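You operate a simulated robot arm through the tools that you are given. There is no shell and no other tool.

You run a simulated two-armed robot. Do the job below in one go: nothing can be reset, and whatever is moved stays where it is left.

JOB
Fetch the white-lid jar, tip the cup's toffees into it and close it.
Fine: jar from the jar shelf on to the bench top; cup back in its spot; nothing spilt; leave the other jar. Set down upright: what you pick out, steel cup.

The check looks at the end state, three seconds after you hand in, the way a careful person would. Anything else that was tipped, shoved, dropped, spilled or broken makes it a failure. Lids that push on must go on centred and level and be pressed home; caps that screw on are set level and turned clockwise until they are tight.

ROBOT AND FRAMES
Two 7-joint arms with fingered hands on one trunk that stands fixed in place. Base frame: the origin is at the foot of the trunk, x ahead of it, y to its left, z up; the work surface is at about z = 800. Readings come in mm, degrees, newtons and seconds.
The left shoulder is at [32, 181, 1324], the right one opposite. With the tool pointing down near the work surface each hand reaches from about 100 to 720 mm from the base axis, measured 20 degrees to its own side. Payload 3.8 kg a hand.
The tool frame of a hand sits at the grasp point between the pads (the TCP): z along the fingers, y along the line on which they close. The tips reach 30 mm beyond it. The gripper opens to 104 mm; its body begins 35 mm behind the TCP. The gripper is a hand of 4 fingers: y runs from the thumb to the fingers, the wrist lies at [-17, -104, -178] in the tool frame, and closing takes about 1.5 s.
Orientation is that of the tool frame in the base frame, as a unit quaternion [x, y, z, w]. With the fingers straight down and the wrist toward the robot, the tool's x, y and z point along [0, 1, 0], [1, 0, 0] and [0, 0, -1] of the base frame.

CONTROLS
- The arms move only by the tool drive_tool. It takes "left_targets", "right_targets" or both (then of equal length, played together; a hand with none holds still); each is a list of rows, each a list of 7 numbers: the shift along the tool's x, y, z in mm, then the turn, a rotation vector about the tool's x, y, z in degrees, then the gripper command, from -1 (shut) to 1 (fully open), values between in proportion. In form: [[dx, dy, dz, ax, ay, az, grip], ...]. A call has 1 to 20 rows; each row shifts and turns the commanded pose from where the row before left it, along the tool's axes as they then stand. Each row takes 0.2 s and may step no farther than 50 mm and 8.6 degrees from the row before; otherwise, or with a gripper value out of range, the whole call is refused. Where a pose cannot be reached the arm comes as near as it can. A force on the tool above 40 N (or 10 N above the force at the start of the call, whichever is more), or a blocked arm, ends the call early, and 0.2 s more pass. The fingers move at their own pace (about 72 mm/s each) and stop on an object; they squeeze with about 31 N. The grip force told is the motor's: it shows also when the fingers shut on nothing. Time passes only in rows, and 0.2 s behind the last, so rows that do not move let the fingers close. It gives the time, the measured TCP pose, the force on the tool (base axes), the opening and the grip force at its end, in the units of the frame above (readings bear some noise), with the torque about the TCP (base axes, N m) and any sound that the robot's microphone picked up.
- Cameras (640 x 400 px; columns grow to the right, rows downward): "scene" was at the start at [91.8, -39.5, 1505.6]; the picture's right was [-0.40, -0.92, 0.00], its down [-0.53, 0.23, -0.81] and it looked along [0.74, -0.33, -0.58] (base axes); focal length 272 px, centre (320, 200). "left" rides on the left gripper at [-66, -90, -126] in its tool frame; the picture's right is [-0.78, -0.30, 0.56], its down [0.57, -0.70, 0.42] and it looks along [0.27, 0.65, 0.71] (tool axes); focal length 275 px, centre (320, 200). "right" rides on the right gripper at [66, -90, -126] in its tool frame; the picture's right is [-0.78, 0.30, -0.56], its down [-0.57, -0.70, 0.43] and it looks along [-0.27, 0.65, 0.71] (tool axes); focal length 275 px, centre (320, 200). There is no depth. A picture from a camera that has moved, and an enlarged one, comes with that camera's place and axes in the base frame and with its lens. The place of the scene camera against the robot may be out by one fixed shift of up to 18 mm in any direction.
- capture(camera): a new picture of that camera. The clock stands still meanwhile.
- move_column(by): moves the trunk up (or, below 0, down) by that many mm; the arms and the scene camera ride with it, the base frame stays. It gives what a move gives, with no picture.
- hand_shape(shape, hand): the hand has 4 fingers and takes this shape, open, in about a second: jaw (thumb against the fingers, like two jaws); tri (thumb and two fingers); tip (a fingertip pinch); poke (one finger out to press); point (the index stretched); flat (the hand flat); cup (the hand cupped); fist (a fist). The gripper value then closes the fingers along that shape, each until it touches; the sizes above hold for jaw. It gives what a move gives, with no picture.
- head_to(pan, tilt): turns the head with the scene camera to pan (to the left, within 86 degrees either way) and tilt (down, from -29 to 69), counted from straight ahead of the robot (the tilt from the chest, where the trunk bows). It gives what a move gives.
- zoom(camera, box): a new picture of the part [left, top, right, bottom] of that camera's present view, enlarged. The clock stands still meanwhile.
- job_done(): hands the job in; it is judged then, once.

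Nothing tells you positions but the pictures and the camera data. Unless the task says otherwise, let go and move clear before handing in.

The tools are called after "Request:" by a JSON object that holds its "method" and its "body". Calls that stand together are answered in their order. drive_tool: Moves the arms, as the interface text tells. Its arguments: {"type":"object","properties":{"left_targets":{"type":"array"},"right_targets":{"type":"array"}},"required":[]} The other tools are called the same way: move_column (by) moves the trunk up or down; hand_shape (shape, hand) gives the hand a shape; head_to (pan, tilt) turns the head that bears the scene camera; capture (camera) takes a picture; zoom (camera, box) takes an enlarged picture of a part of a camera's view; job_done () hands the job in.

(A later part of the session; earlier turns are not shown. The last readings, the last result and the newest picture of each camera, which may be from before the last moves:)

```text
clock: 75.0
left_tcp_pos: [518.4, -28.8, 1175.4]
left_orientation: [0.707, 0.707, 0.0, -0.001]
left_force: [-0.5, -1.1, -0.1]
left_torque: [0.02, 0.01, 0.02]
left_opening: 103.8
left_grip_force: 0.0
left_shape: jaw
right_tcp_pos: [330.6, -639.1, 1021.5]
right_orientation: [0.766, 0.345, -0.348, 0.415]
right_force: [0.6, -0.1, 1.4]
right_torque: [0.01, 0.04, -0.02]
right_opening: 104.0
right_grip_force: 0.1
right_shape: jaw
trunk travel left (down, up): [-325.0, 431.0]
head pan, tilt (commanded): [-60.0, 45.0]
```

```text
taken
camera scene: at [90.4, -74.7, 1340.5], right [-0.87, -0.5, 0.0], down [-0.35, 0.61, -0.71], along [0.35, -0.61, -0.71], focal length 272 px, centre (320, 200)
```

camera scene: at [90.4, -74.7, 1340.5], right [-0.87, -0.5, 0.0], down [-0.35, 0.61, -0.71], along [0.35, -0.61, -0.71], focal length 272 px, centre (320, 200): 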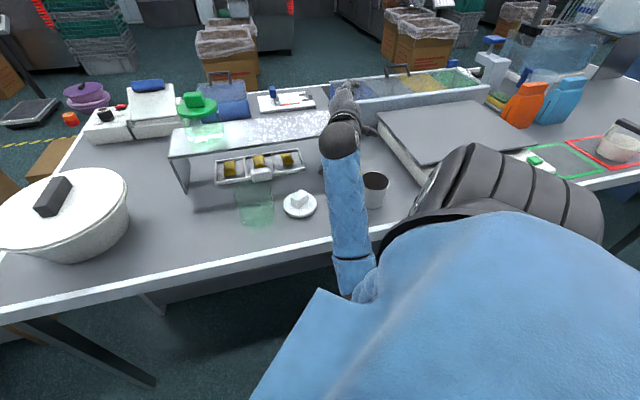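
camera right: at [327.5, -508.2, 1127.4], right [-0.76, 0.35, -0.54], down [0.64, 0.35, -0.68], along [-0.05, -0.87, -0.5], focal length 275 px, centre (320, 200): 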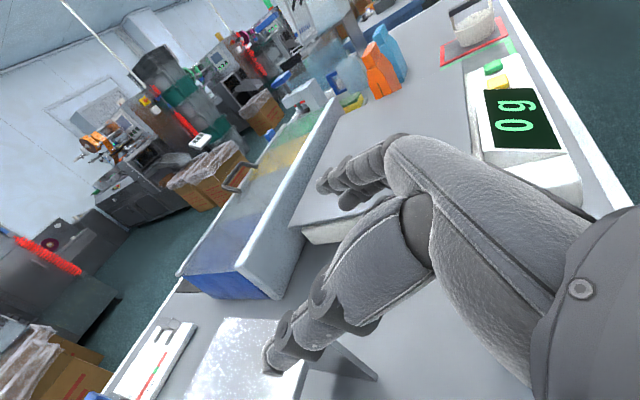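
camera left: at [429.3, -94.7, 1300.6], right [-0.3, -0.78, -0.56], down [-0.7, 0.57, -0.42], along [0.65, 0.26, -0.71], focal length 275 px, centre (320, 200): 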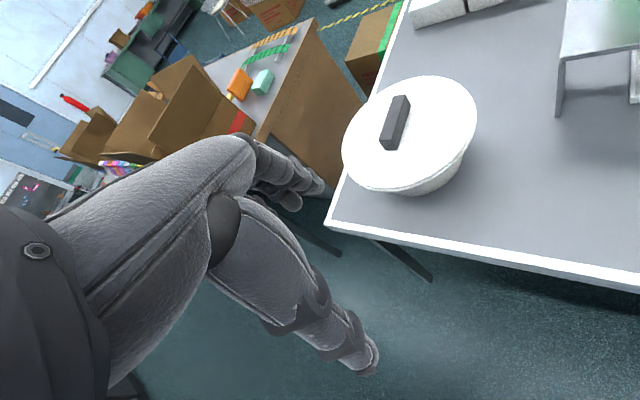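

Rolling to 136° works, which tips the cup to about 129°: enough to pour. I roll back and raise the trunk 70 so the arm will be straighter at the cup.

Request:
{"method": "drive_tool", "body": {"right_targets": [[0, 0, 0, 0.64, 4, 6.88, 1], [0, 0, 0, 0.64, 4, 6.88, 1], [0, 0, 0, 0.64, 4, 6.88, 1], [0, 0, 0, 0.64, 4, 6.88, 1], [0, 0, 0, 0.64, 4, 6.88, 1], [0, 0, 0, 0.64, 4, 6.88, 1], [0, 0, 0, 0.64, 4, 6.88, 1], [0, 0, 0, 0.64, 4, 6.88, 1], [0, 0, 0, 0.64, 4, 6.88, 1], [0, 0, 0, 0.64, 4, 6.88, 1], [0, 0, 0, 0.64, 4, 6.88, 1], [0, 0, 0, 0.64, 4, 6.88, 1], [0, 0, 0, 0.64, 4, 6.88, 1], [0, 0, 0, 0.64, 4, 6.88, 1], [0, 0, 0, 0.64, 4, 6.88, 1], [0, 0, 0, 0.64, 4, 6.88, 1], [0, 0, 0, 0.64, 4, 6.88, 1]]}}

Request:
{"method": "move_column", "body": {"by": 70}}

Request:
{"method": "capture", "body": {"camera": "scene"}}

```text
clock: 78.6
left_tcp_pos: [519.4, -28.4, 1174.4]
left_orientation: [0.707, 0.707, 0.0, 0.0]
left_force: [0.2, -0.2, 0.0]
left_torque: [0.0, -0.03, 0.0]
left_opening: 103.8
left_grip_force: 0.0
left_shape: jaw
right_tcp_pos: [331.4, -638.8, 1021.5]
right_orientation: [0.755, -0.316, 0.532, 0.216]
right_force: [0.5, -0.4, -0.2]
right_torque: [-0.04, -0.02, 0.02]
right_opening: 104.0
right_grip_force: 0.2
right_shape: jaw
trunk travel left (down, up): [-325.0, 431.0]
head pan, tilt (commanded): [-60.0, 45.0]
```

```text
clock: 79.7
left_tcp_pos: [520.5, -28.7, 1244.3]
left_orientation: [0.707, 0.707, -0.001, -0.001]
left_force: [0.0, -0.5, -0.3]
left_torque: [0.02, 0.04, 0.0]
left_opening: 103.9
left_grip_force: 0.1
left_shape: jaw
right_tcp_pos: [330.9, -639.2, 1091.7]
right_orientation: [0.756, -0.315, 0.531, 0.216]
right_force: [0.2, -0.7, -0.3]
right_torque: [-0.03, 0.01, -0.01]
right_opening: 103.7
right_grip_force: 0.0
right_shape: jaw
trunk travel left (down, up): [-395.0, 361.0]
head pan, tilt (commanded): [-60.0, 45.0]
```

```text
taken
camera scene: at [69.5, -74.8, 1411.1], right [-0.87, -0.5, 0.0], down [-0.35, 0.61, -0.71], along [0.35, -0.61, -0.71], focal length 272 px, centre (320, 200)
```

scene: 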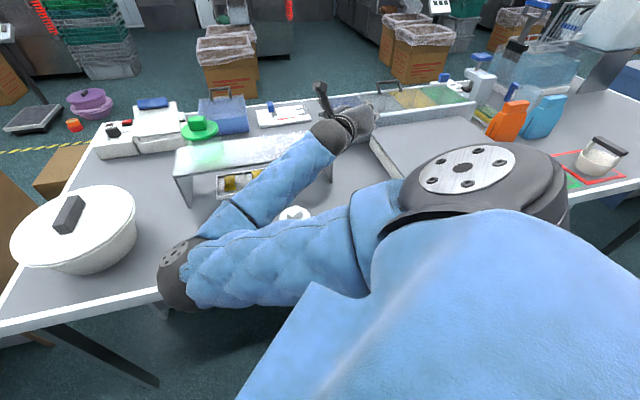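

Ready. I bring the hand back and down to a point just in front of the cup, about 75 mm short of it.

Request:
{"method": "drive_tool", "body": {"right_targets": [[-35.7, 7.1, -21.2, 0, 0, 0, 1], [-35.7, 7.1, -21.2, 0, 0, 0, 1], [-35.7, 7.1, -21.2, 0, 0, 0, 1], [-35.7, 7.1, -21.2, 0, 0, 0, 1], [-35.7, 7.1, -21.2, 0, 0, 0, 1], [0, 0, 0, 0, 0, 0, 1]]}}

Request:
{"method": "capture", "body": {"camera": "right"}}

Request:
{"method": "capture", "body": {"camera": "scene"}}

```text
clock: 80.4
left_tcp_pos: [518.9, -27.8, 1245.0]
left_orientation: [0.707, 0.707, 0.0, 0.001]
left_force: [0.3, 0.0, -0.9]
left_torque: [0.01, 0.03, -0.01]
left_opening: 103.6
left_grip_force: 0.0
left_shape: jaw
right_tcp_pos: [319.4, -612.4, 1131.2]
right_orientation: [0.652, -0.351, 0.649, 0.177]
right_force: [-0.6, 0.6, -0.3]
right_torque: [0.01, 0.03, -0.01]
right_opening: 103.7
right_grip_force: 0.1
right_shape: jaw
trunk travel left (down, up): [-395.0, 361.0]
head pan, tilt (commanded): [-60.0, 45.0]
stopped in row 3 (right hand): the arm was blocked; the commanded pose is now the measured one
```

```text
taken
camera right: at [285.0, -479.3, 1228.8], right [-0.54, 0.35, -0.77], down [0.84, 0.32, -0.44], along [0.09, -0.88, -0.47], focal length 275 px, centre (320, 200)
```

right: 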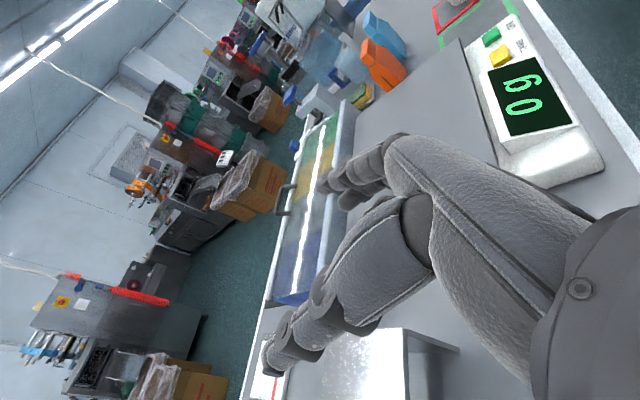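

```text
taken
camera scene: at [69.8, -73.9, 1411.3], right [-0.87, -0.5, 0.0], down [-0.35, 0.61, -0.71], along [0.35, -0.61, -0.71], focal length 272 px, centre (320, 200)
```

scene: 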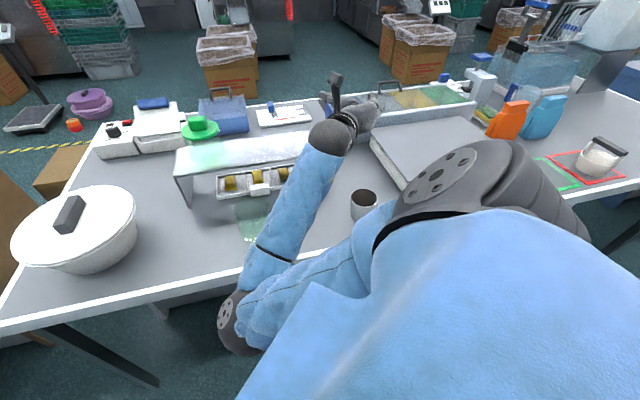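

Blocked again: with the elbow inward, the upper arm meets the chest near the cup. I return to top-down, where the elbow comes out, and will redo the turn with the wrist at shoulder height, which kept the elbow outside at the start.

Request:
{"method": "drive_tool", "body": {"right_targets": [[0, 0, 0, 4.676, -3.316, -5.838, 1], [0, 0, 0, 4.676, -3.316, -5.838, 1], [0, 0, 0, 4.676, -3.316, -5.838, 1], [0, 0, 0, 4.676, -3.316, -5.838, 1], [0, 0, 0, 4.676, -3.316, -5.838, 1], [0, 0, 0, 4.676, -3.316, -5.838, 1], [0, 0, 0, 4.676, -3.316, -5.838, 1], [0, 0, 0, 4.676, -3.316, -5.838, 1], [0, 0, 0, 4.676, -3.316, -5.838, 1], [0, 0, 0, 4.676, -3.316, -5.838, 1], [0, 0, 0, 4.676, -3.316, -5.838, 1], [0, 0, 0, 4.676, -3.316, -5.838, 1], [0, 0, 0, 4.676, -3.316, -5.838, 1], [0, 0, 0, 4.676, -3.316, -5.838, 1], [0, 0, 0, 4.676, -3.316, -5.838, 1], [0, 0, 0, 4.676, -3.316, -5.838, 1], [0, 0, 0, 4.676, -3.316, -5.838, 1], [0, 0, 0, 4.676, -3.316, -5.838, 1]]}}

Request:
{"method": "capture", "body": {"camera": "scene"}}

```text
clock: 84.2
left_tcp_pos: [518.4, -27.5, 1245.5]
left_orientation: [0.707, 0.707, 0.0, 0.0]
left_force: [-0.4, -0.1, 0.1]
left_torque: [-0.02, 0.0, 0.0]
left_opening: 103.4
left_grip_force: 0.1
left_shape: jaw
right_tcp_pos: [319.5, -611.5, 1129.8]
right_orientation: [0.772, 0.636, -0.001, -0.002]
right_force: [0.1, -0.4, 0.4]
right_torque: [0.02, 0.03, 0.0]
right_opening: 104.1
right_grip_force: 0.0
right_shape: jaw
trunk travel left (down, up): [-395.0, 361.0]
head pan, tilt (commanded): [-60.0, 45.0]
```

```text
taken
camera scene: at [69.0, -74.9, 1411.3], right [-0.87, -0.5, 0.0], down [-0.35, 0.61, -0.71], along [0.35, -0.61, -0.71], focal length 272 px, centre (320, 200)
```

scene: 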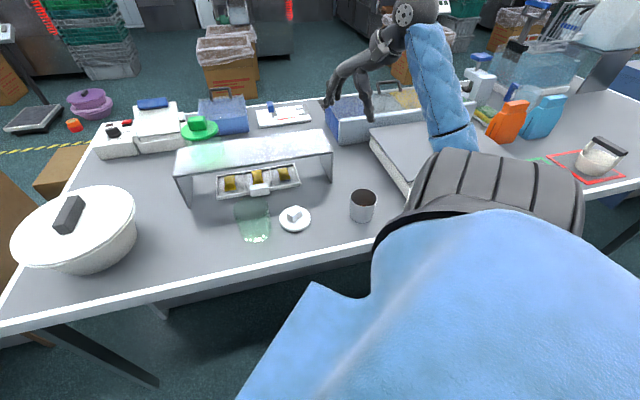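

Top-down again with the elbow outside. I move out to the same relative place as at the start (wrist near shoulder height) and turn to the side attitude there.

Request:
{"method": "drive_tool", "body": {"right_targets": [[11.4, 38.5, -10, 0, 0, 0, 1], [11.4, 38.5, -10, 0, 0, 0, 1], [11.4, 38.5, -10, 0, 0, 0, 1], [0, 0, 0, -3.673, 4.462, 5.244, 1], [0, 0, 0, -3.673, 4.462, 5.244, 1], [0, 0, 0, -3.673, 4.462, 5.244, 1], [0, 0, 0, -3.673, 4.462, 5.244, 1], [0, 0, 0, -3.673, 4.462, 5.244, 1], [0, 0, 0, -3.673, 4.462, 5.244, 1], [0, 0, 0, -3.673, 4.462, 5.244, 1], [0, 0, 0, -3.673, 4.462, 5.244, 1], [0, 0, 0, -3.673, 4.462, 5.244, 1], [0, 0, 0, -3.673, 4.462, 5.244, 1], [0, 0, 0, -3.673, 4.462, 5.244, 1], [0, 0, 0, -3.673, 4.462, 5.244, 1], [0, 0, 0, -3.673, 4.462, 5.244, 1]]}}

Request:
{"method": "capture", "body": {"camera": "scene"}}

```text
clock: 87.6
left_tcp_pos: [518.9, -28.4, 1245.8]
left_orientation: [0.707, 0.708, 0.0, 0.0]
left_force: [0.6, 0.0, -0.3]
left_torque: [-0.03, 0.0, 0.01]
left_opening: 103.6
left_grip_force: 0.1
left_shape: jaw
right_tcp_pos: [438.5, -600.1, 1159.0]
right_orientation: [0.82, -0.002, 0.572, -0.001]
right_force: [-0.4, 0.7, 0.0]
right_torque: [0.03, 0.0, -0.01]
right_opening: 104.1
right_grip_force: 0.0
right_shape: jaw
trunk travel left (down, up): [-395.0, 361.0]
head pan, tilt (commanded): [-60.0, 45.0]
```

```text
taken
camera scene: at [69.2, -74.3, 1411.3], right [-0.87, -0.5, 0.0], down [-0.35, 0.61, -0.71], along [0.35, -0.61, -0.71], focal length 272 px, centre (320, 200)
```

scene: 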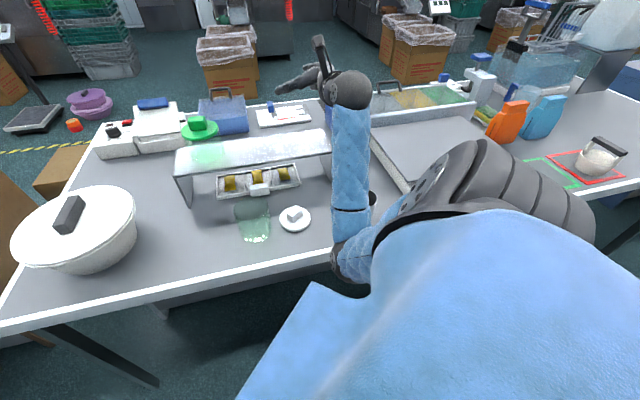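

The elbow is now low and in front rather than inside, with the hand at yaw 0. This attitude worked behind the cup before (only the extra yaw blocked it), so I bring the hand back behind the cup along a high path, without yawing.

Request:
{"method": "drive_tool", "body": {"right_targets": [[-29.8, 0.4, -23.5, 0, 0, 0, 1], [-29.8, 0.4, -23.5, 0, 0, 0, 1], [-29.8, 0.4, -23.5, 0, 0, 0, 1], [-29.8, 0.4, -23.5, 0, 0, 0, 1]]}}

Request:
{"method": "capture", "body": {"camera": "scene"}}

```text
clock: 88.6
left_tcp_pos: [517.5, -28.4, 1245.4]
left_orientation: [0.707, 0.707, 0.001, 0.001]
left_force: [0.3, -0.9, 0.5]
left_torque: [-0.03, -0.02, -0.02]
left_opening: 103.6
left_grip_force: 0.0
left_shape: jaw
right_tcp_pos: [309.4, -601.5, 1080.6]
right_orientation: [0.82, 0.0, 0.572, -0.002]
right_force: [0.6, 0.0, 0.4]
right_torque: [0.01, 0.02, 0.02]
right_opening: 104.1
right_grip_force: 0.1
right_shape: jaw
trunk travel left (down, up): [-395.0, 361.0]
head pan, tilt (commanded): [-60.0, 45.0]
```

```text
taken
camera scene: at [67.9, -74.9, 1411.4], right [-0.87, -0.5, 0.0], down [-0.35, 0.61, -0.71], along [0.35, -0.61, -0.71], focal length 272 px, centre (320, 200)
```

scene: 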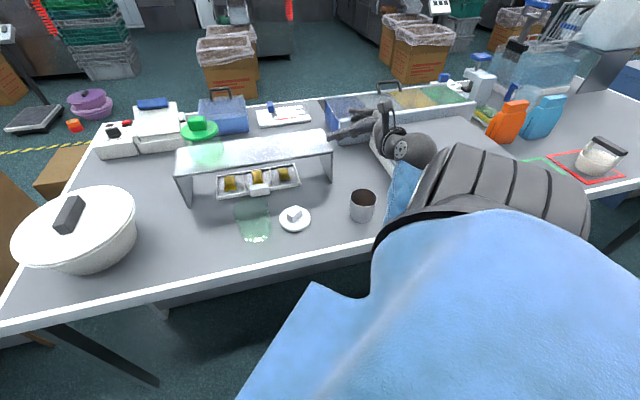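

It moves freely. I continue to the point behind the cup at z about 1000.

Request:
{"method": "drive_tool", "body": {"right_targets": [[-29.8, 0.4, -23.5, 0, 0, 0, 1], [-29.8, 0.4, -23.5, 0, 0, 0, 1], [-29.8, 0.4, -23.5, 0, 0, 0, 1], [-29.8, 0.4, -23.5, 0, 0, 0, 1], [0, 0, 0, 0, 0, 0, 1]]}}

Request:
{"method": "capture", "body": {"camera": "scene"}}

Request:
{"method": "capture", "body": {"camera": "right"}}

```text
clock: 89.8
left_tcp_pos: [519.7, -27.0, 1244.5]
left_orientation: [0.707, 0.707, 0.0, 0.0]
left_force: [-0.5, 0.3, 0.3]
left_torque: [-0.02, 0.03, 0.0]
left_opening: 103.9
left_grip_force: 0.1
left_shape: jaw
right_tcp_pos: [179.0, -604.6, 1001.0]
right_orientation: [0.821, 0.0, 0.571, 0.0]
right_force: [-1.3, 0.3, 0.8]
right_torque: [0.02, 0.02, -0.01]
right_opening: 104.0
right_grip_force: 0.1
right_shape: jaw
trunk travel left (down, up): [-395.0, 361.0]
head pan, tilt (commanded): [-60.0, 45.0]
```

```text
taken
camera scene: at [69.3, -74.9, 1411.3], right [-0.87, -0.5, 0.0], down [-0.35, 0.61, -0.71], along [0.35, -0.61, -0.71], focal length 272 px, centre (320, 200)
```

scene: 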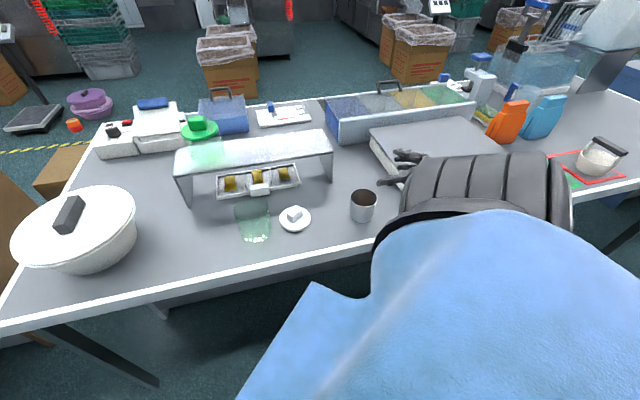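

```text
taken
camera right: at [84.9, -515.4, 1108.1], right [-0.79, -0.3, -0.54], down [0.2, 0.7, -0.68], along [0.58, -0.65, -0.5], focal length 275 px, centre (320, 200)
```

right: 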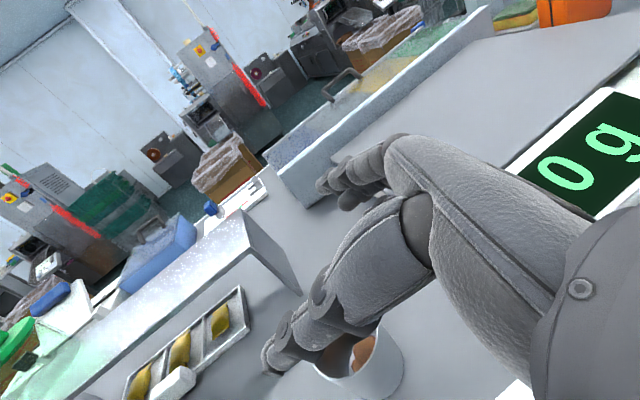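

The hand is behind the cup with no blockage. I lower it with the arm a bit and then with the trunk, which keeps the arm's posture.

Request:
{"method": "drive_tool", "body": {"right_targets": [[-24, 0, 8.7, 0, 0, 0, 1], [-24, 0, 8.7, 0, 0, 0, 1], [-24, -1, 8.7, 0, 0, 0, 1], [0, 0, 0, 0, 0, 0, 1]]}}

Request:
{"method": "move_column", "body": {"by": -55}}

Request:
{"method": "capture", "body": {"camera": "scene"}}

Request:
{"method": "zoom", "body": {"camera": "scene", "box": [300, 130, 460, 240]}}

Request:
{"method": "capture", "body": {"camera": "right"}}

```text
clock: 90.8
left_tcp_pos: [519.3, -28.0, 1244.7]
left_orientation: [0.707, 0.707, 0.0, 0.0]
left_force: [0.2, 0.1, -0.1]
left_torque: [0.01, 0.02, 0.0]
left_opening: 103.8
left_grip_force: 0.1
left_shape: jaw
right_tcp_pos: [180.7, -606.6, 927.0]
right_orientation: [0.82, 0.006, 0.572, 0.001]
right_force: [-1.2, 0.2, 0.0]
right_torque: [-0.01, 0.01, 0.02]
right_opening: 103.9
right_grip_force: 0.1
right_shape: jaw
trunk travel left (down, up): [-395.0, 361.0]
head pan, tilt (commanded): [-60.0, 45.0]
```

```text
clock: 91.7
left_tcp_pos: [518.9, -28.7, 1189.8]
left_orientation: [0.708, 0.706, 0.0, 0.0]
left_force: [-0.1, -0.6, -0.3]
left_torque: [0.0, 0.01, 0.0]
left_opening: 103.6
left_grip_force: 0.1
left_shape: jaw
right_tcp_pos: [178.8, -602.9, 868.7]
right_orientation: [0.82, 0.0, 0.572, -0.001]
right_force: [-0.5, -0.7, -0.9]
right_torque: [-0.01, 0.03, 0.02]
right_opening: 103.8
right_grip_force: 0.1
right_shape: jaw
trunk travel left (down, up): [-340.0, 416.0]
head pan, tilt (commanded): [-60.0, 45.0]
```

```text
taken
camera scene: at [84.5, -74.9, 1355.9], right [-0.87, -0.5, 0.0], down [-0.35, 0.61, -0.71], along [0.35, -0.61, -0.71], focal length 272 px, centre (320, 200)
```

scene: 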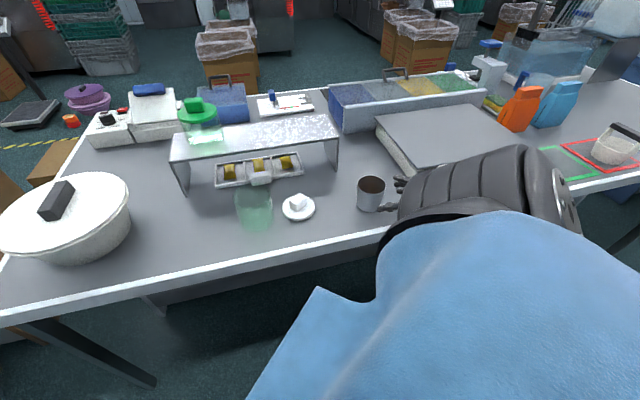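

```text
3.64 times, centred on (380, 185) of scene
camera zoom: at [84.5, -74.9, 1355.9], right [-0.87, -0.5, 0.0], down [-0.35, 0.61, -0.71], along [0.35, -0.61, -0.71], focal length 989 px, centre (102, 254)
```

zoom: 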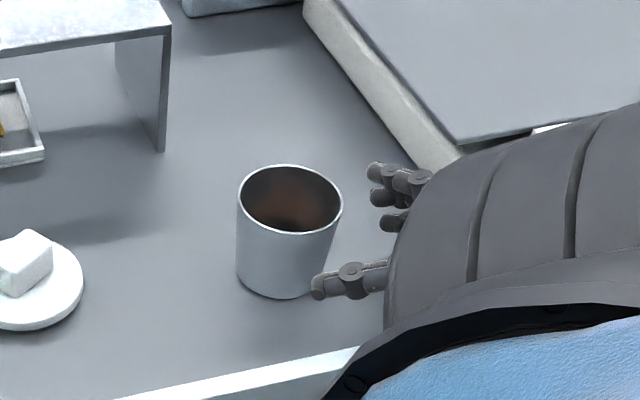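

```text
taken
camera right: at [84.5, -513.5, 975.5], right [-0.79, -0.3, -0.54], down [0.2, 0.7, -0.68], along [0.58, -0.65, -0.5], focal length 275 px, centre (320, 200)
```

right: 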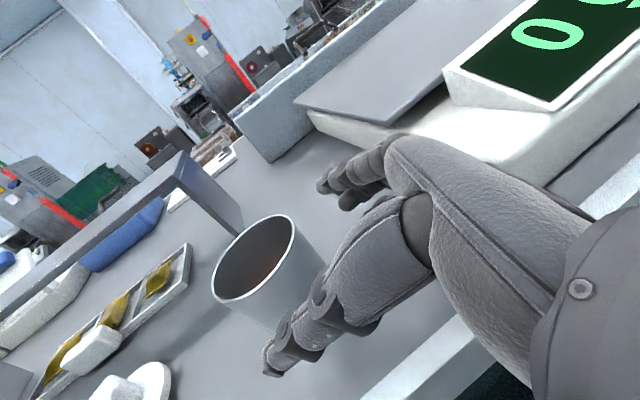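

The thumb and fingers straddle the cup nicely. I go down 13 mm more and then forward around it in small steps.

Request:
{"method": "drive_tool", "body": {"right_targets": [[-6.1, -1, 2.2, 0, 0, 0, 1], [-6.1, -1, 2.2, 0, 0, 0, 1], [5.2, 0, 14.1, 0, 0, 0, 1], [5.2, 0, 14.1, 0, 0, 0, 1], [0, 0, 0, 0, 0, 0, 1]]}}

Request:
{"method": "zoom", "body": {"camera": "scene", "box": [300, 130, 460, 240]}}

Request:
{"method": "capture", "body": {"camera": "right"}}

```text
clock: 92.9
left_tcp_pos: [520.1, -27.9, 1189.2]
left_orientation: [0.707, 0.707, 0.001, 0.0]
left_force: [-0.7, 0.1, -0.5]
left_torque: [0.02, -0.01, 0.01]
left_opening: 103.8
left_grip_force: 0.0
left_shape: jaw
right_tcp_pos: [208.8, -600.9, 855.1]
right_orientation: [0.82, 0.0, 0.572, -0.002]
right_force: [0.0, 0.6, 0.2]
right_torque: [0.02, 0.01, 0.02]
right_opening: 104.1
right_grip_force: 0.1
right_shape: jaw
trunk travel left (down, up): [-340.0, 416.0]
head pan, tilt (commanded): [-60.0, 45.0]
```

```text
3.64 times, centred on (380, 185) of scene
camera zoom: at [84.9, -74.8, 1355.8], right [-0.87, -0.5, 0.0], down [-0.35, 0.61, -0.71], along [0.35, -0.61, -0.71], focal length 989 px, centre (102, 254)
```

zoom: 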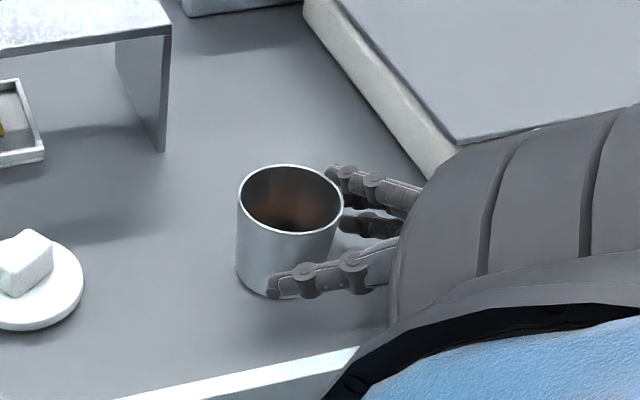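

```text
taken
camera right: at [114.9, -511.2, 961.8], right [-0.79, -0.3, -0.54], down [0.2, 0.7, -0.68], along [0.58, -0.65, -0.5], focal length 275 px, centre (320, 200)
```

right: 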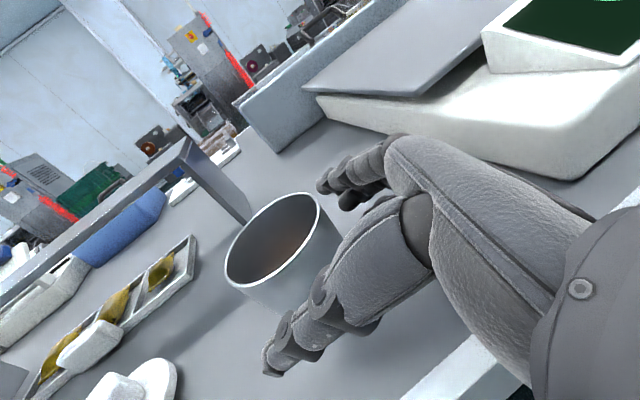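

Well centred. I advance 13 mm more and close the hand on the cup.

Request:
{"method": "drive_tool", "body": {"right_targets": [[2.2, 0, 6.1, 0, 0, 0, 1], [2.2, 0, 6.1, 0, 0, 0, 1], [0, 0, 0, 0, 0, 0, 0.5], [0, 0, 0, 0, 0, 0, 0.1], [0, 0, 0, 0, 0, 0, -0.3], [0, 0, 0, 0, 0, 0, -0.7], [0, 0, 0, 0, 0, 0, -1], [0, 0, 0, 0, 0, 0, -1], [0, 0, 0, 0, 0, 0, -1]]}}

Request:
{"method": "zoom", "body": {"camera": "scene", "box": [300, 130, 460, 240]}}

Request:
{"method": "capture", "body": {"camera": "right"}}

```text
clock: 94.9
left_tcp_pos: [518.8, -28.8, 1189.6]
left_orientation: [0.707, 0.708, 0.0, 0.0]
left_force: [0.4, 0.1, 0.8]
left_torque: [0.02, -0.03, 0.02]
left_opening: 103.9
left_grip_force: 0.1
left_shape: jaw
right_tcp_pos: [221.9, -599.7, 856.6]
right_orientation: [0.821, 0.0, 0.572, -0.001]
right_force: [0.2, 0.5, -0.2]
right_torque: [-0.02, 0.03, 0.01]
right_opening: 63.6
right_grip_force: 31.1
right_shape: jaw
trunk travel left (down, up): [-340.0, 416.0]
head pan, tilt (commanded): [-60.0, 45.0]
```

```text
3.64 times, centred on (380, 185) of scene
camera zoom: at [85.1, -74.8, 1355.7], right [-0.87, -0.5, 0.0], down [-0.35, 0.61, -0.71], along [0.35, -0.61, -0.71], focal length 989 px, centre (102, 254)
```

zoom: 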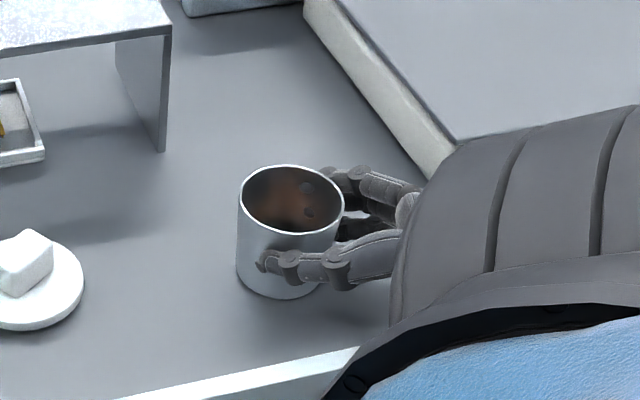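

```text
taken
camera right: at [127.8, -510.9, 962.2], right [-0.79, -0.3, -0.54], down [0.2, 0.7, -0.68], along [0.58, -0.65, -0.5], focal length 275 px, centre (320, 200)
```

right: 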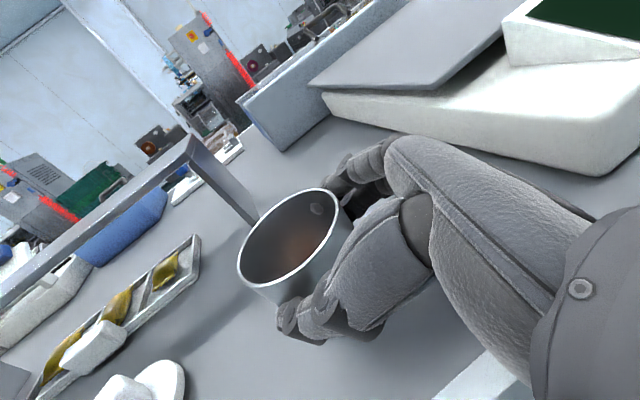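

The cup is gripped and has not moved. I note the pose for its return: TCP (221.9, -599.7, 856.6). Now a gentle 12 mm lift to check the hold.

Request:
{"method": "drive_tool", "body": {"right_targets": [[3.8, 0, -1.4, 0, 0, 0, -1], [3.8, 0, -1.4, 0, 0, 0, -1], [3.8, 0, -1.4, 0, 0, 0, -1], [0, 0, 0, 0, 0, 0, -1]]}}

Request:
{"method": "zoom", "body": {"camera": "scene", "box": [300, 130, 460, 240]}}

```text
clock: 95.9
left_tcp_pos: [518.9, -28.0, 1188.7]
left_orientation: [0.708, 0.707, 0.0, 0.0]
left_force: [0.3, 0.9, 0.2]
left_torque: [0.01, 0.02, -0.02]
left_opening: 103.9
left_grip_force: 0.1
left_shape: jaw
right_tcp_pos: [222.9, -601.7, 866.7]
right_orientation: [0.821, -0.001, 0.571, -0.002]
right_force: [-0.2, 0.2, -1.7]
right_torque: [0.01, 0.01, 0.02]
right_opening: 63.5
right_grip_force: 30.8
right_shape: jaw
trunk travel left (down, up): [-340.0, 416.0]
head pan, tilt (commanded): [-60.0, 45.0]
```

```text
3.64 times, centred on (380, 185) of scene
camera zoom: at [85.1, -75.0, 1355.7], right [-0.87, -0.5, 0.0], down [-0.35, 0.61, -0.71], along [0.35, -0.61, -0.71], focal length 989 px, centre (102, 254)
```

zoom: 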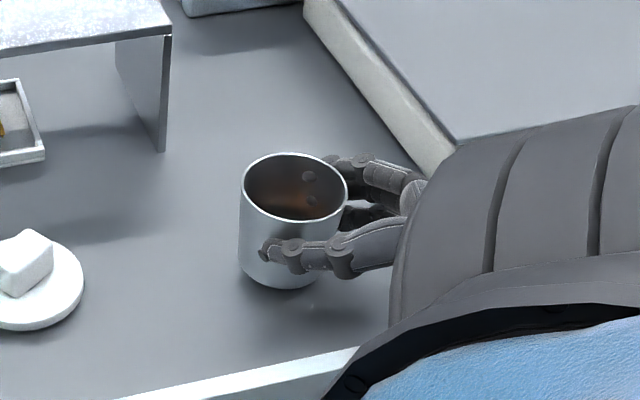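

Held firmly and level. I raise it with the trunk and then the arm to a safe height.

Request:
{"method": "move_column", "body": {"by": 40}}

Request:
{"method": "drive_tool", "body": {"right_targets": [[23.5, 0, -8.6, 0, 0, 0, -1], [23.5, 0, -8.6, 0, 0, 0, -1], [23.5, 0, -8.6, 0, 0, 0, -1], [23.5, 0, -8.6, 0, 0, 0, -1], [0, 0, 0, 0, 0, 0, -1]]}}

Request:
{"method": "capture", "body": {"camera": "scene"}}

Request:
{"method": "capture", "body": {"camera": "right"}}

```text
clock: 96.8
left_tcp_pos: [519.7, -27.8, 1230.3]
left_orientation: [0.707, 0.707, 0.0, 0.0]
left_force: [-0.1, 0.4, -0.4]
left_torque: [-0.02, 0.01, 0.01]
left_opening: 103.7
left_grip_force: 0.1
left_shape: jaw
right_tcp_pos: [223.0, -600.9, 907.7]
right_orientation: [0.821, 0.0, 0.571, -0.001]
right_force: [-0.1, 0.6, -1.6]
right_torque: [0.02, 0.02, 0.02]
right_opening: 63.8
right_grip_force: 31.0
right_shape: jaw
trunk travel left (down, up): [-380.0, 376.0]
head pan, tilt (commanded): [-60.0, 45.0]
```

```text
clock: 98.0
left_tcp_pos: [518.7, -29.6, 1230.0]
left_orientation: [0.707, 0.707, 0.0, 0.0]
left_force: [0.6, -0.1, -0.5]
left_torque: [0.01, 0.0, 0.0]
left_opening: 103.5
left_grip_force: 0.1
left_shape: jaw
right_tcp_pos: [222.5, -602.2, 1008.8]
right_orientation: [0.821, 0.0, 0.571, -0.001]
right_force: [-0.2, -0.1, -1.7]
right_torque: [0.02, 0.03, -0.01]
right_opening: 63.6
right_grip_force: 31.3
right_shape: jaw
trunk travel left (down, up): [-380.0, 376.0]
head pan, tilt (commanded): [-60.0, 45.0]
```

```text
taken
camera scene: at [72.8, -74.9, 1396.1], right [-0.87, -0.5, 0.0], down [-0.35, 0.61, -0.71], along [0.35, -0.61, -0.71], focal length 272 px, centre (320, 200)
```

scene: 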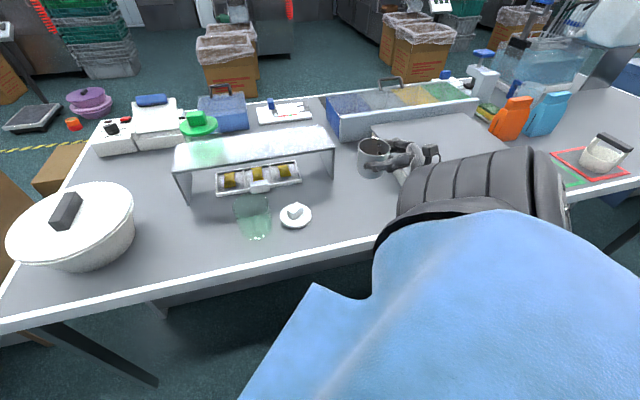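

```text
taken
camera right: at [127.2, -512.5, 1115.1], right [-0.79, -0.3, -0.54], down [0.2, 0.7, -0.68], along [0.58, -0.65, -0.5], focal length 275 px, centre (320, 200)
```

right: 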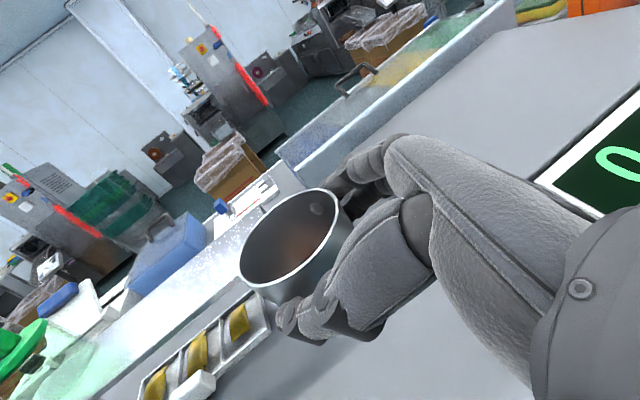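

The cup is upright in the hand at z 1009. I move it a little outward and start the wrist turn that tilts the cup toward 70°, in two halves, slowly.

Request:
{"method": "drive_tool", "body": {"right_targets": [[10.8, -9, 23.7, 0, 0, 0, -1], [10.8, -9, 23.7, 0, 0, 0, -1], [10.8, -9, 23.7, 0, 0, 0, -1], [0, 0, 0, 2.985, -3.625, -4.261, -1], [0, 0, 0, 2.985, -3.625, -4.261, -1], [0, 0, 0, 2.985, -3.625, -4.261, -1], [0, 0, 0, 2.985, -3.625, -4.261, -1], [0, 0, 0, 2.985, -3.625, -4.261, -1], [0, 0, 0, 2.985, -3.625, -4.261, -1]]}}

Request:
{"method": "capture", "body": {"camera": "scene"}}

Request:
{"method": "capture", "body": {"camera": "right"}}

```text
clock: 100.0
left_tcp_pos: [518.7, -28.7, 1230.9]
left_orientation: [0.707, 0.707, -0.001, 0.001]
left_force: [0.4, -0.4, 0.0]
left_torque: [0.01, 0.03, 0.0]
left_opening: 103.9
left_grip_force: 0.0
left_shape: jaw
right_tcp_pos: [300.1, -573.3, 1013.6]
right_orientation: [0.882, 0.268, 0.388, -0.001]
right_force: [0.4, -0.6, -1.0]
right_torque: [0.03, 0.01, -0.01]
right_opening: 63.2
right_grip_force: 31.0
right_shape: jaw
trunk travel left (down, up): [-380.0, 376.0]
head pan, tilt (commanded): [-60.0, 45.0]
```

```text
taken
camera scene: at [72.9, -75.1, 1396.1], right [-0.87, -0.5, 0.0], down [-0.35, 0.61, -0.71], along [0.35, -0.61, -0.71], focal length 272 px, centre (320, 200)
```

scene: 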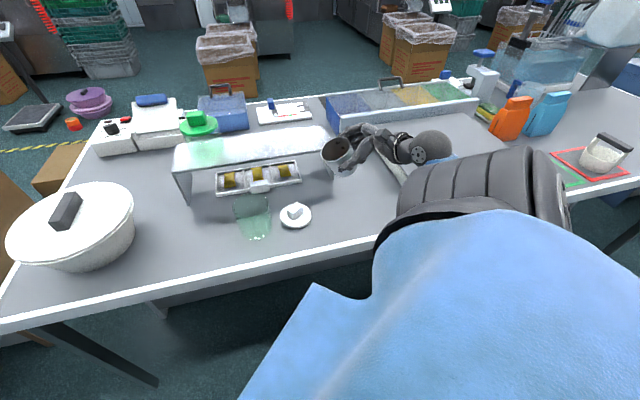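

```text
taken
camera right: at [209.2, -492.3, 1129.1], right [-0.67, -0.74, -0.08], down [-0.36, 0.42, -0.83], along [0.65, -0.53, -0.55], focal length 275 px, centre (320, 200)
```

right: 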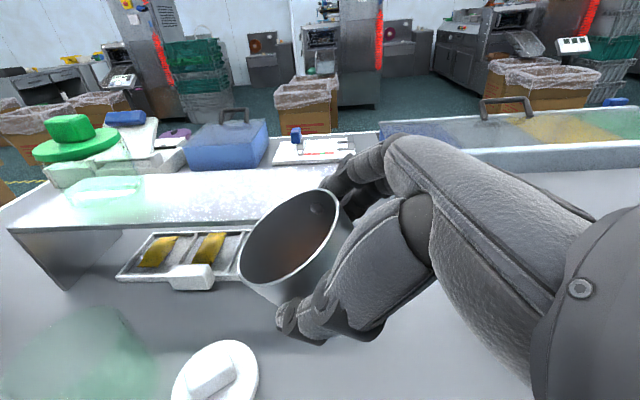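

Smooth so far, and nothing has slid. I finish the turn to about 70° of cup tilt.

Request:
{"method": "drive_tool", "body": {"right_targets": [[0, 0, 0, 2.985, -3.625, -4.261, -1], [0, 0, 0, 2.985, -3.625, -4.261, -1], [0, 0, 0, 2.985, -3.625, -4.261, -1], [0, 0, 0, 2.985, -3.625, -4.261, -1], [0, 0, 0, 2.985, -3.625, -4.261, -1], [0, 0, 0, 2.985, -3.625, -4.261, -1], [0, 0, 0, 2.985, -3.625, -4.261, -1], [0, 0, 0, 2.985, -3.625, -4.261, -1], [0, 0, 0, 2.985, -3.625, -4.261, -1]]}}

Request:
{"method": "capture", "body": {"camera": "scene"}}

Request:
{"method": "capture", "body": {"camera": "right"}}

```text
clock: 102.0
left_tcp_pos: [519.6, -28.7, 1230.1]
left_orientation: [0.707, 0.707, 0.0, 0.001]
left_force: [0.1, -0.6, 0.5]
left_torque: [-0.02, 0.0, 0.0]
left_opening: 103.9
left_grip_force: 0.0
left_shape: jaw
right_tcp_pos: [300.5, -573.8, 1013.5]
right_orientation: [0.795, 0.606, 0.04, -0.003]
right_force: [-1.2, 0.4, -1.1]
right_torque: [0.05, 0.0, -0.01]
right_opening: 63.3
right_grip_force: 31.5
right_shape: jaw
trunk travel left (down, up): [-380.0, 376.0]
head pan, tilt (commanded): [-60.0, 45.0]
```

```text
taken
camera scene: at [73.1, -75.0, 1396.1], right [-0.87, -0.5, 0.0], down [-0.35, 0.61, -0.71], along [0.35, -0.61, -0.71], focal length 272 px, centre (320, 200)
```

scene: 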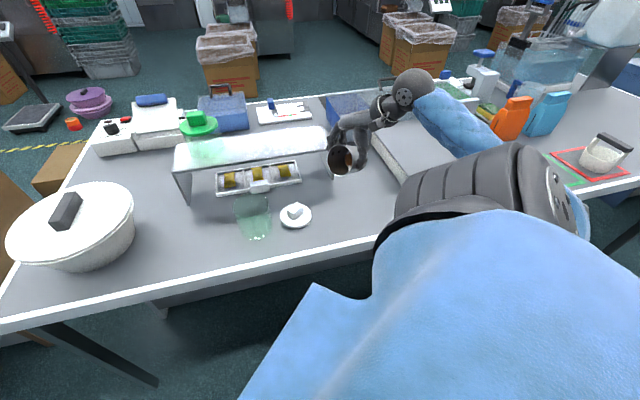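

```text
taken
camera right: at [223.8, -493.1, 1140.0], right [0.05, -0.86, 0.52], down [-0.8, -0.34, -0.49], along [0.6, -0.39, -0.7], focal length 275 px, centre (320, 200)
```

right: 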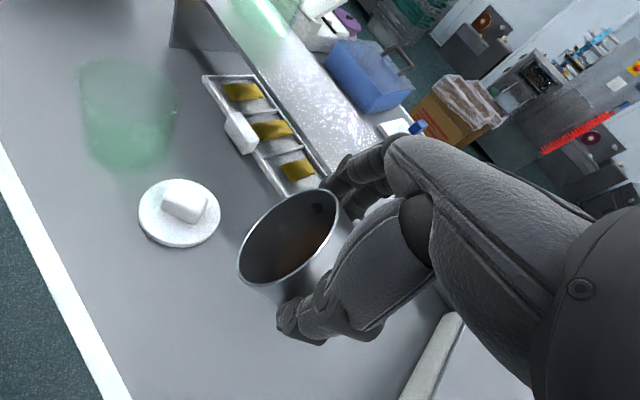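

The cup is tilted about 66°. I check the toffees and re-measure the open jar's mouth from this camera.

Request:
{"method": "zoom", "body": {"camera": "right", "box": [50, 30, 210, 180]}}

Request:
{"method": "zoom", "body": {"camera": "right", "box": [225, 175, 365, 305]}}

Request:
{"method": "zoom", "body": {"camera": "scene", "box": [220, 130, 380, 250]}}

```text
2.67 times, centred on (130, 105) of right
camera zoom: at [223.8, -493.1, 1140.0], right [0.05, -0.86, 0.52], down [-0.8, -0.34, -0.49], along [0.6, -0.39, -0.7], focal length 734 px, centre (827, 453)
```

zoom: 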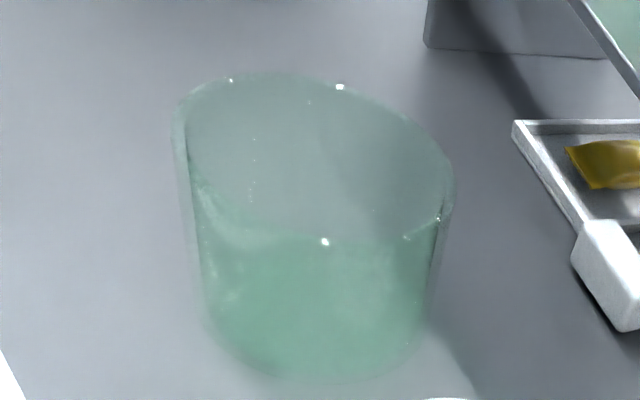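

```text
3.08 times, centred on (295, 240) of right
camera zoom: at [223.8, -493.1, 1140.0], right [0.05, -0.86, 0.52], down [-0.8, -0.34, -0.49], along [0.6, -0.39, -0.7], focal length 847 px, centre (397, 77)
```

zoom: 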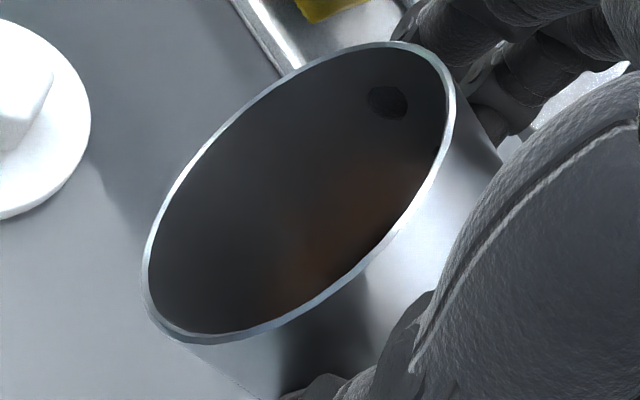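

```text
3.33 times, centred on (300, 190) of scene
camera zoom: at [73.1, -75.0, 1396.1], right [-0.87, -0.5, 0.0], down [-0.35, 0.61, -0.71], along [0.35, -0.61, -0.71], focal length 907 px, centre (387, 233)
```

zoom: 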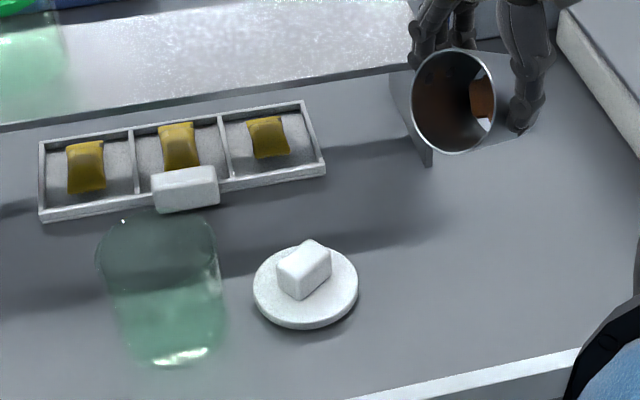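

The toffees are still at the bottom of the cup and the jar mouth is centred near (484, -396), rim at about z 888. I carry the tilted cup over to just short of the jar mouth, staying high.

Request:
{"method": "drive_tool", "body": {"right_targets": [[20.5, 16, 5.7, 0, 0, 0, -1], [20.5, 16, 5.7, 0, 0, 0, -1], [20.5, 16, 5.7, 0, 0, 0, -1], [20.5, 16, 5.7, 0, 0, 0, -1], [20.5, 16, 5.7, 0, 0, 0, -1], [20.5, 16, 5.7, 0, 0, 0, -1], [20.5, 16, 5.7, 0, 0, 0, -1], [20.5, 16, 5.7, 0, 0, 0, -1], [0, 0, 0, 0, 0, 0, -1]]}}

Request:
{"method": "capture", "body": {"camera": "scene"}}

Request:
{"method": "zoom", "body": {"camera": "scene", "box": [180, 120, 340, 260]}}

Request:
{"method": "capture", "body": {"camera": "right"}}

```text
clock: 104.0
left_tcp_pos: [519.0, -28.3, 1229.9]
left_orientation: [0.707, 0.707, 0.0, -0.001]
left_force: [0.3, 0.1, -0.2]
left_torque: [0.02, -0.01, -0.02]
left_opening: 103.9
left_grip_force: 0.0
left_shape: jaw
right_tcp_pos: [469.9, -447.9, 986.7]
right_orientation: [0.795, 0.605, 0.041, -0.002]
right_force: [-0.5, 0.4, -1.9]
right_torque: [0.05, -0.01, 0.04]
right_opening: 63.5
right_grip_force: 31.0
right_shape: jaw
trunk travel left (down, up): [-380.0, 376.0]
head pan, tilt (commanded): [-60.0, 45.0]
```

```text
taken
camera scene: at [72.4, -75.2, 1396.2], right [-0.87, -0.5, 0.0], down [-0.35, 0.61, -0.71], along [0.35, -0.61, -0.71], focal length 272 px, centre (320, 200)
```

scene: 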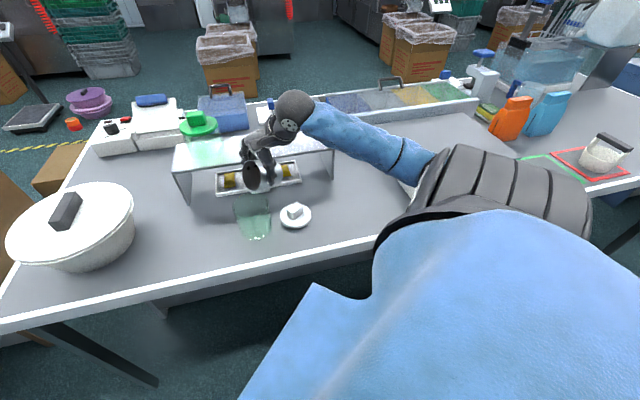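

```text
2.86 times, centred on (260, 190) of scene
camera zoom: at [72.4, -75.2, 1396.2], right [-0.87, -0.5, 0.0], down [-0.35, 0.61, -0.71], along [0.35, -0.61, -0.71], focal length 777 px, centre (491, 229)
```

zoom: 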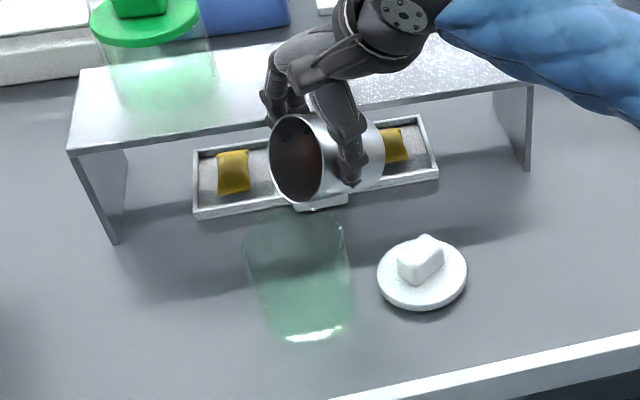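

```text
taken
camera right: at [393.2, -366.6, 1113.4], right [0.05, -0.86, 0.52], down [-0.8, -0.34, -0.49], along [0.6, -0.39, -0.7], focal length 275 px, centre (320, 200)
```

right: 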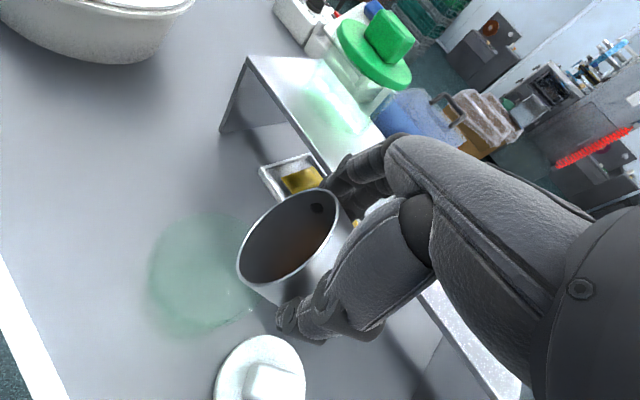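

The cup mouth sits just above the near rim of the jar. I tilt on toward 90°, tracking the lip over the mouth, and then check the alignment.

Request:
{"method": "drive_tool", "body": {"right_targets": [[6.98, 0, 3.4, 0, -8, 0, -1], [8.04, 0, 3.15, 0, -8, 0, -1], [8.93, 0, 2.09, 0, -6, 0, -1], [0, 0, 0, 0, 0, 0, -1]]}}

Request:
{"method": "zoom", "body": {"camera": "scene", "box": [180, 120, 340, 260]}}

Request:
{"method": "capture", "body": {"camera": "right"}}

Request:
{"method": "capture", "body": {"camera": "left"}}

```text
clock: 105.0
left_tcp_pos: [518.2, -28.2, 1228.8]
left_orientation: [0.707, 0.707, 0.0, 0.0]
left_force: [-0.5, 0.1, 0.0]
left_torque: [0.01, 0.0, 0.0]
left_opening: 104.0
left_grip_force: 0.0
left_shape: jaw
right_tcp_pos: [475.9, -425.2, 977.0]
right_orientation: [0.787, 0.595, -0.112, 0.114]
right_force: [0.2, 1.0, -0.2]
right_torque: [-0.01, -0.01, 0.0]
right_opening: 63.3
right_grip_force: 31.6
right_shape: jaw
trunk travel left (down, up): [-380.0, 376.0]
head pan, tilt (commanded): [-60.0, 45.0]
```

```text
2.86 times, centred on (260, 190) of scene
camera zoom: at [72.6, -75.2, 1396.2], right [-0.87, -0.5, 0.0], down [-0.35, 0.61, -0.71], along [0.35, -0.61, -0.71], focal length 777 px, centre (491, 229)
```

zoom: 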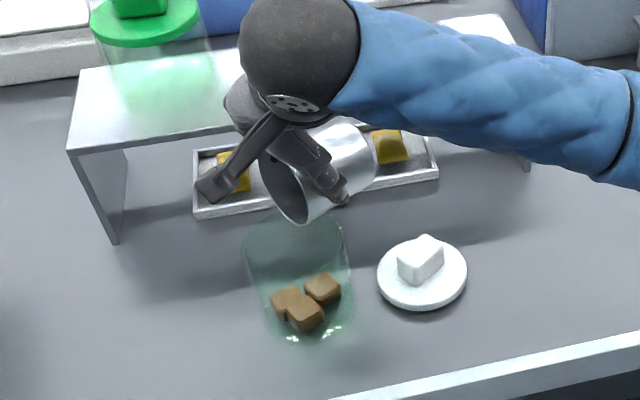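

```text
taken
camera right: at [412.9, -301.8, 1071.3], right [0.1, -0.61, 0.78], down [-0.85, -0.47, -0.26], along [0.53, -0.64, -0.56], focal length 275 px, centre (320, 200)
```

right: 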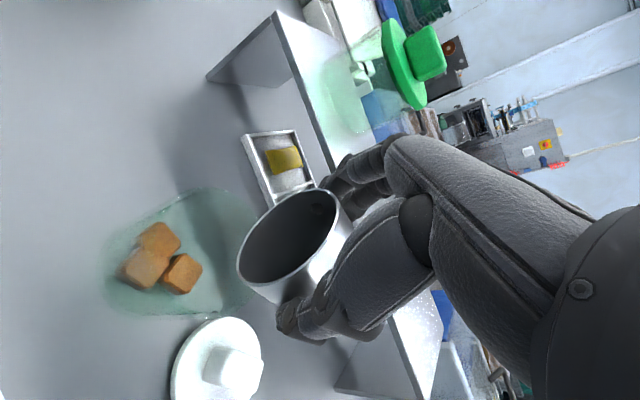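

```text
taken
camera left: at [429.1, -95.3, 1355.6], right [-0.3, -0.78, -0.56], down [-0.7, 0.57, -0.42], along [0.65, 0.26, -0.71], focal length 275 px, centre (320, 200)
```

left: 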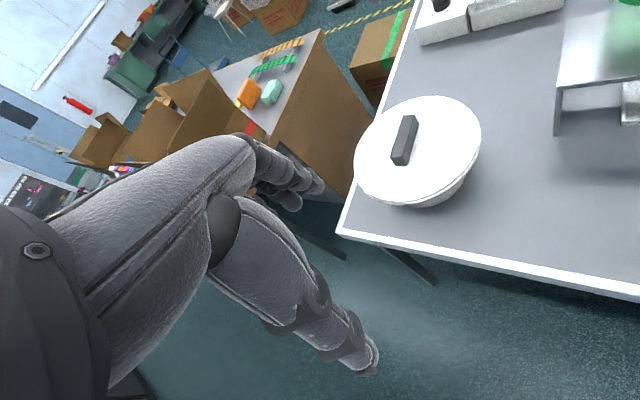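

The toffees slid out early and three lie in the jar, none outside. I tip further to make sure the cup is empty.

Request:
{"method": "drive_tool", "body": {"right_targets": [[9.24, 0, 0, 0, -8, 0, -1], [7.44, 0, -4.75, 0, -8, 0, -1], [7.41, 0, -4.77, 0, -8, 0, -1], [7.58, 0, -4.68, 0, -8, 0, -1], [0, 0, 0, 0, 0, 0, -1], [0, 0, 0, 0, 0, 0, -1], [0, 0, 0, 0, 0, 0, -1]]}}

Request:
{"method": "zoom", "body": {"camera": "scene", "box": [180, 120, 340, 260]}}

Request:
{"method": "capture", "body": {"camera": "right"}}

```text
clock: 106.6
left_tcp_pos: [518.5, -28.3, 1229.6]
left_orientation: [0.708, 0.707, 0.0, 0.0]
left_force: [-0.1, 0.5, -0.5]
left_torque: [-0.03, 0.02, 0.01]
left_opening: 104.1
left_grip_force: 0.0
left_shape: jaw
right_tcp_pos: [487.4, -392.1, 971.9]
right_orientation: [0.726, 0.541, -0.324, 0.274]
right_force: [-0.1, 0.1, -1.0]
right_torque: [0.04, -0.02, -0.02]
right_opening: 63.7
right_grip_force: 30.8
right_shape: jaw
trunk travel left (down, up): [-380.0, 376.0]
head pan, tilt (commanded): [-60.0, 45.0]
```

```text
2.86 times, centred on (260, 190) of scene
camera zoom: at [72.9, -75.0, 1396.2], right [-0.87, -0.5, 0.0], down [-0.35, 0.61, -0.71], along [0.35, -0.61, -0.71], focal length 777 px, centre (491, 229)
```

zoom: 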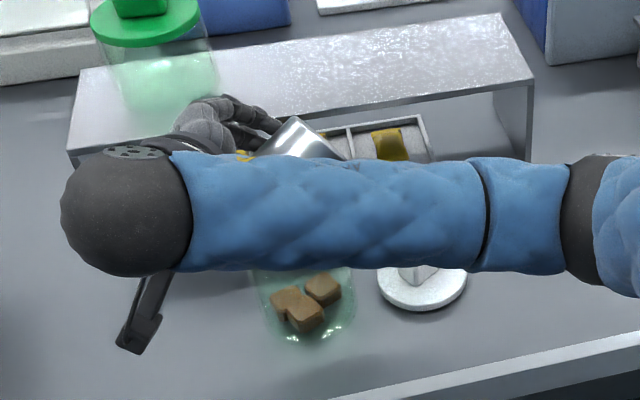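

```text
taken
camera right: at [436.0, -233.7, 997.9], right [0.22, -0.13, 0.97], down [-0.87, -0.48, 0.13], along [0.44, -0.87, -0.22], focal length 275 px, centre (320, 200)
```

right: 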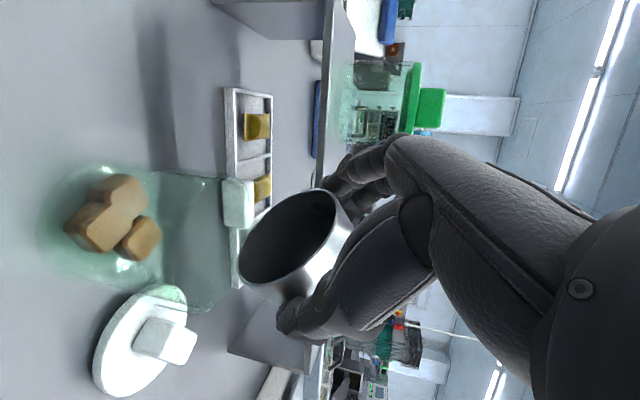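

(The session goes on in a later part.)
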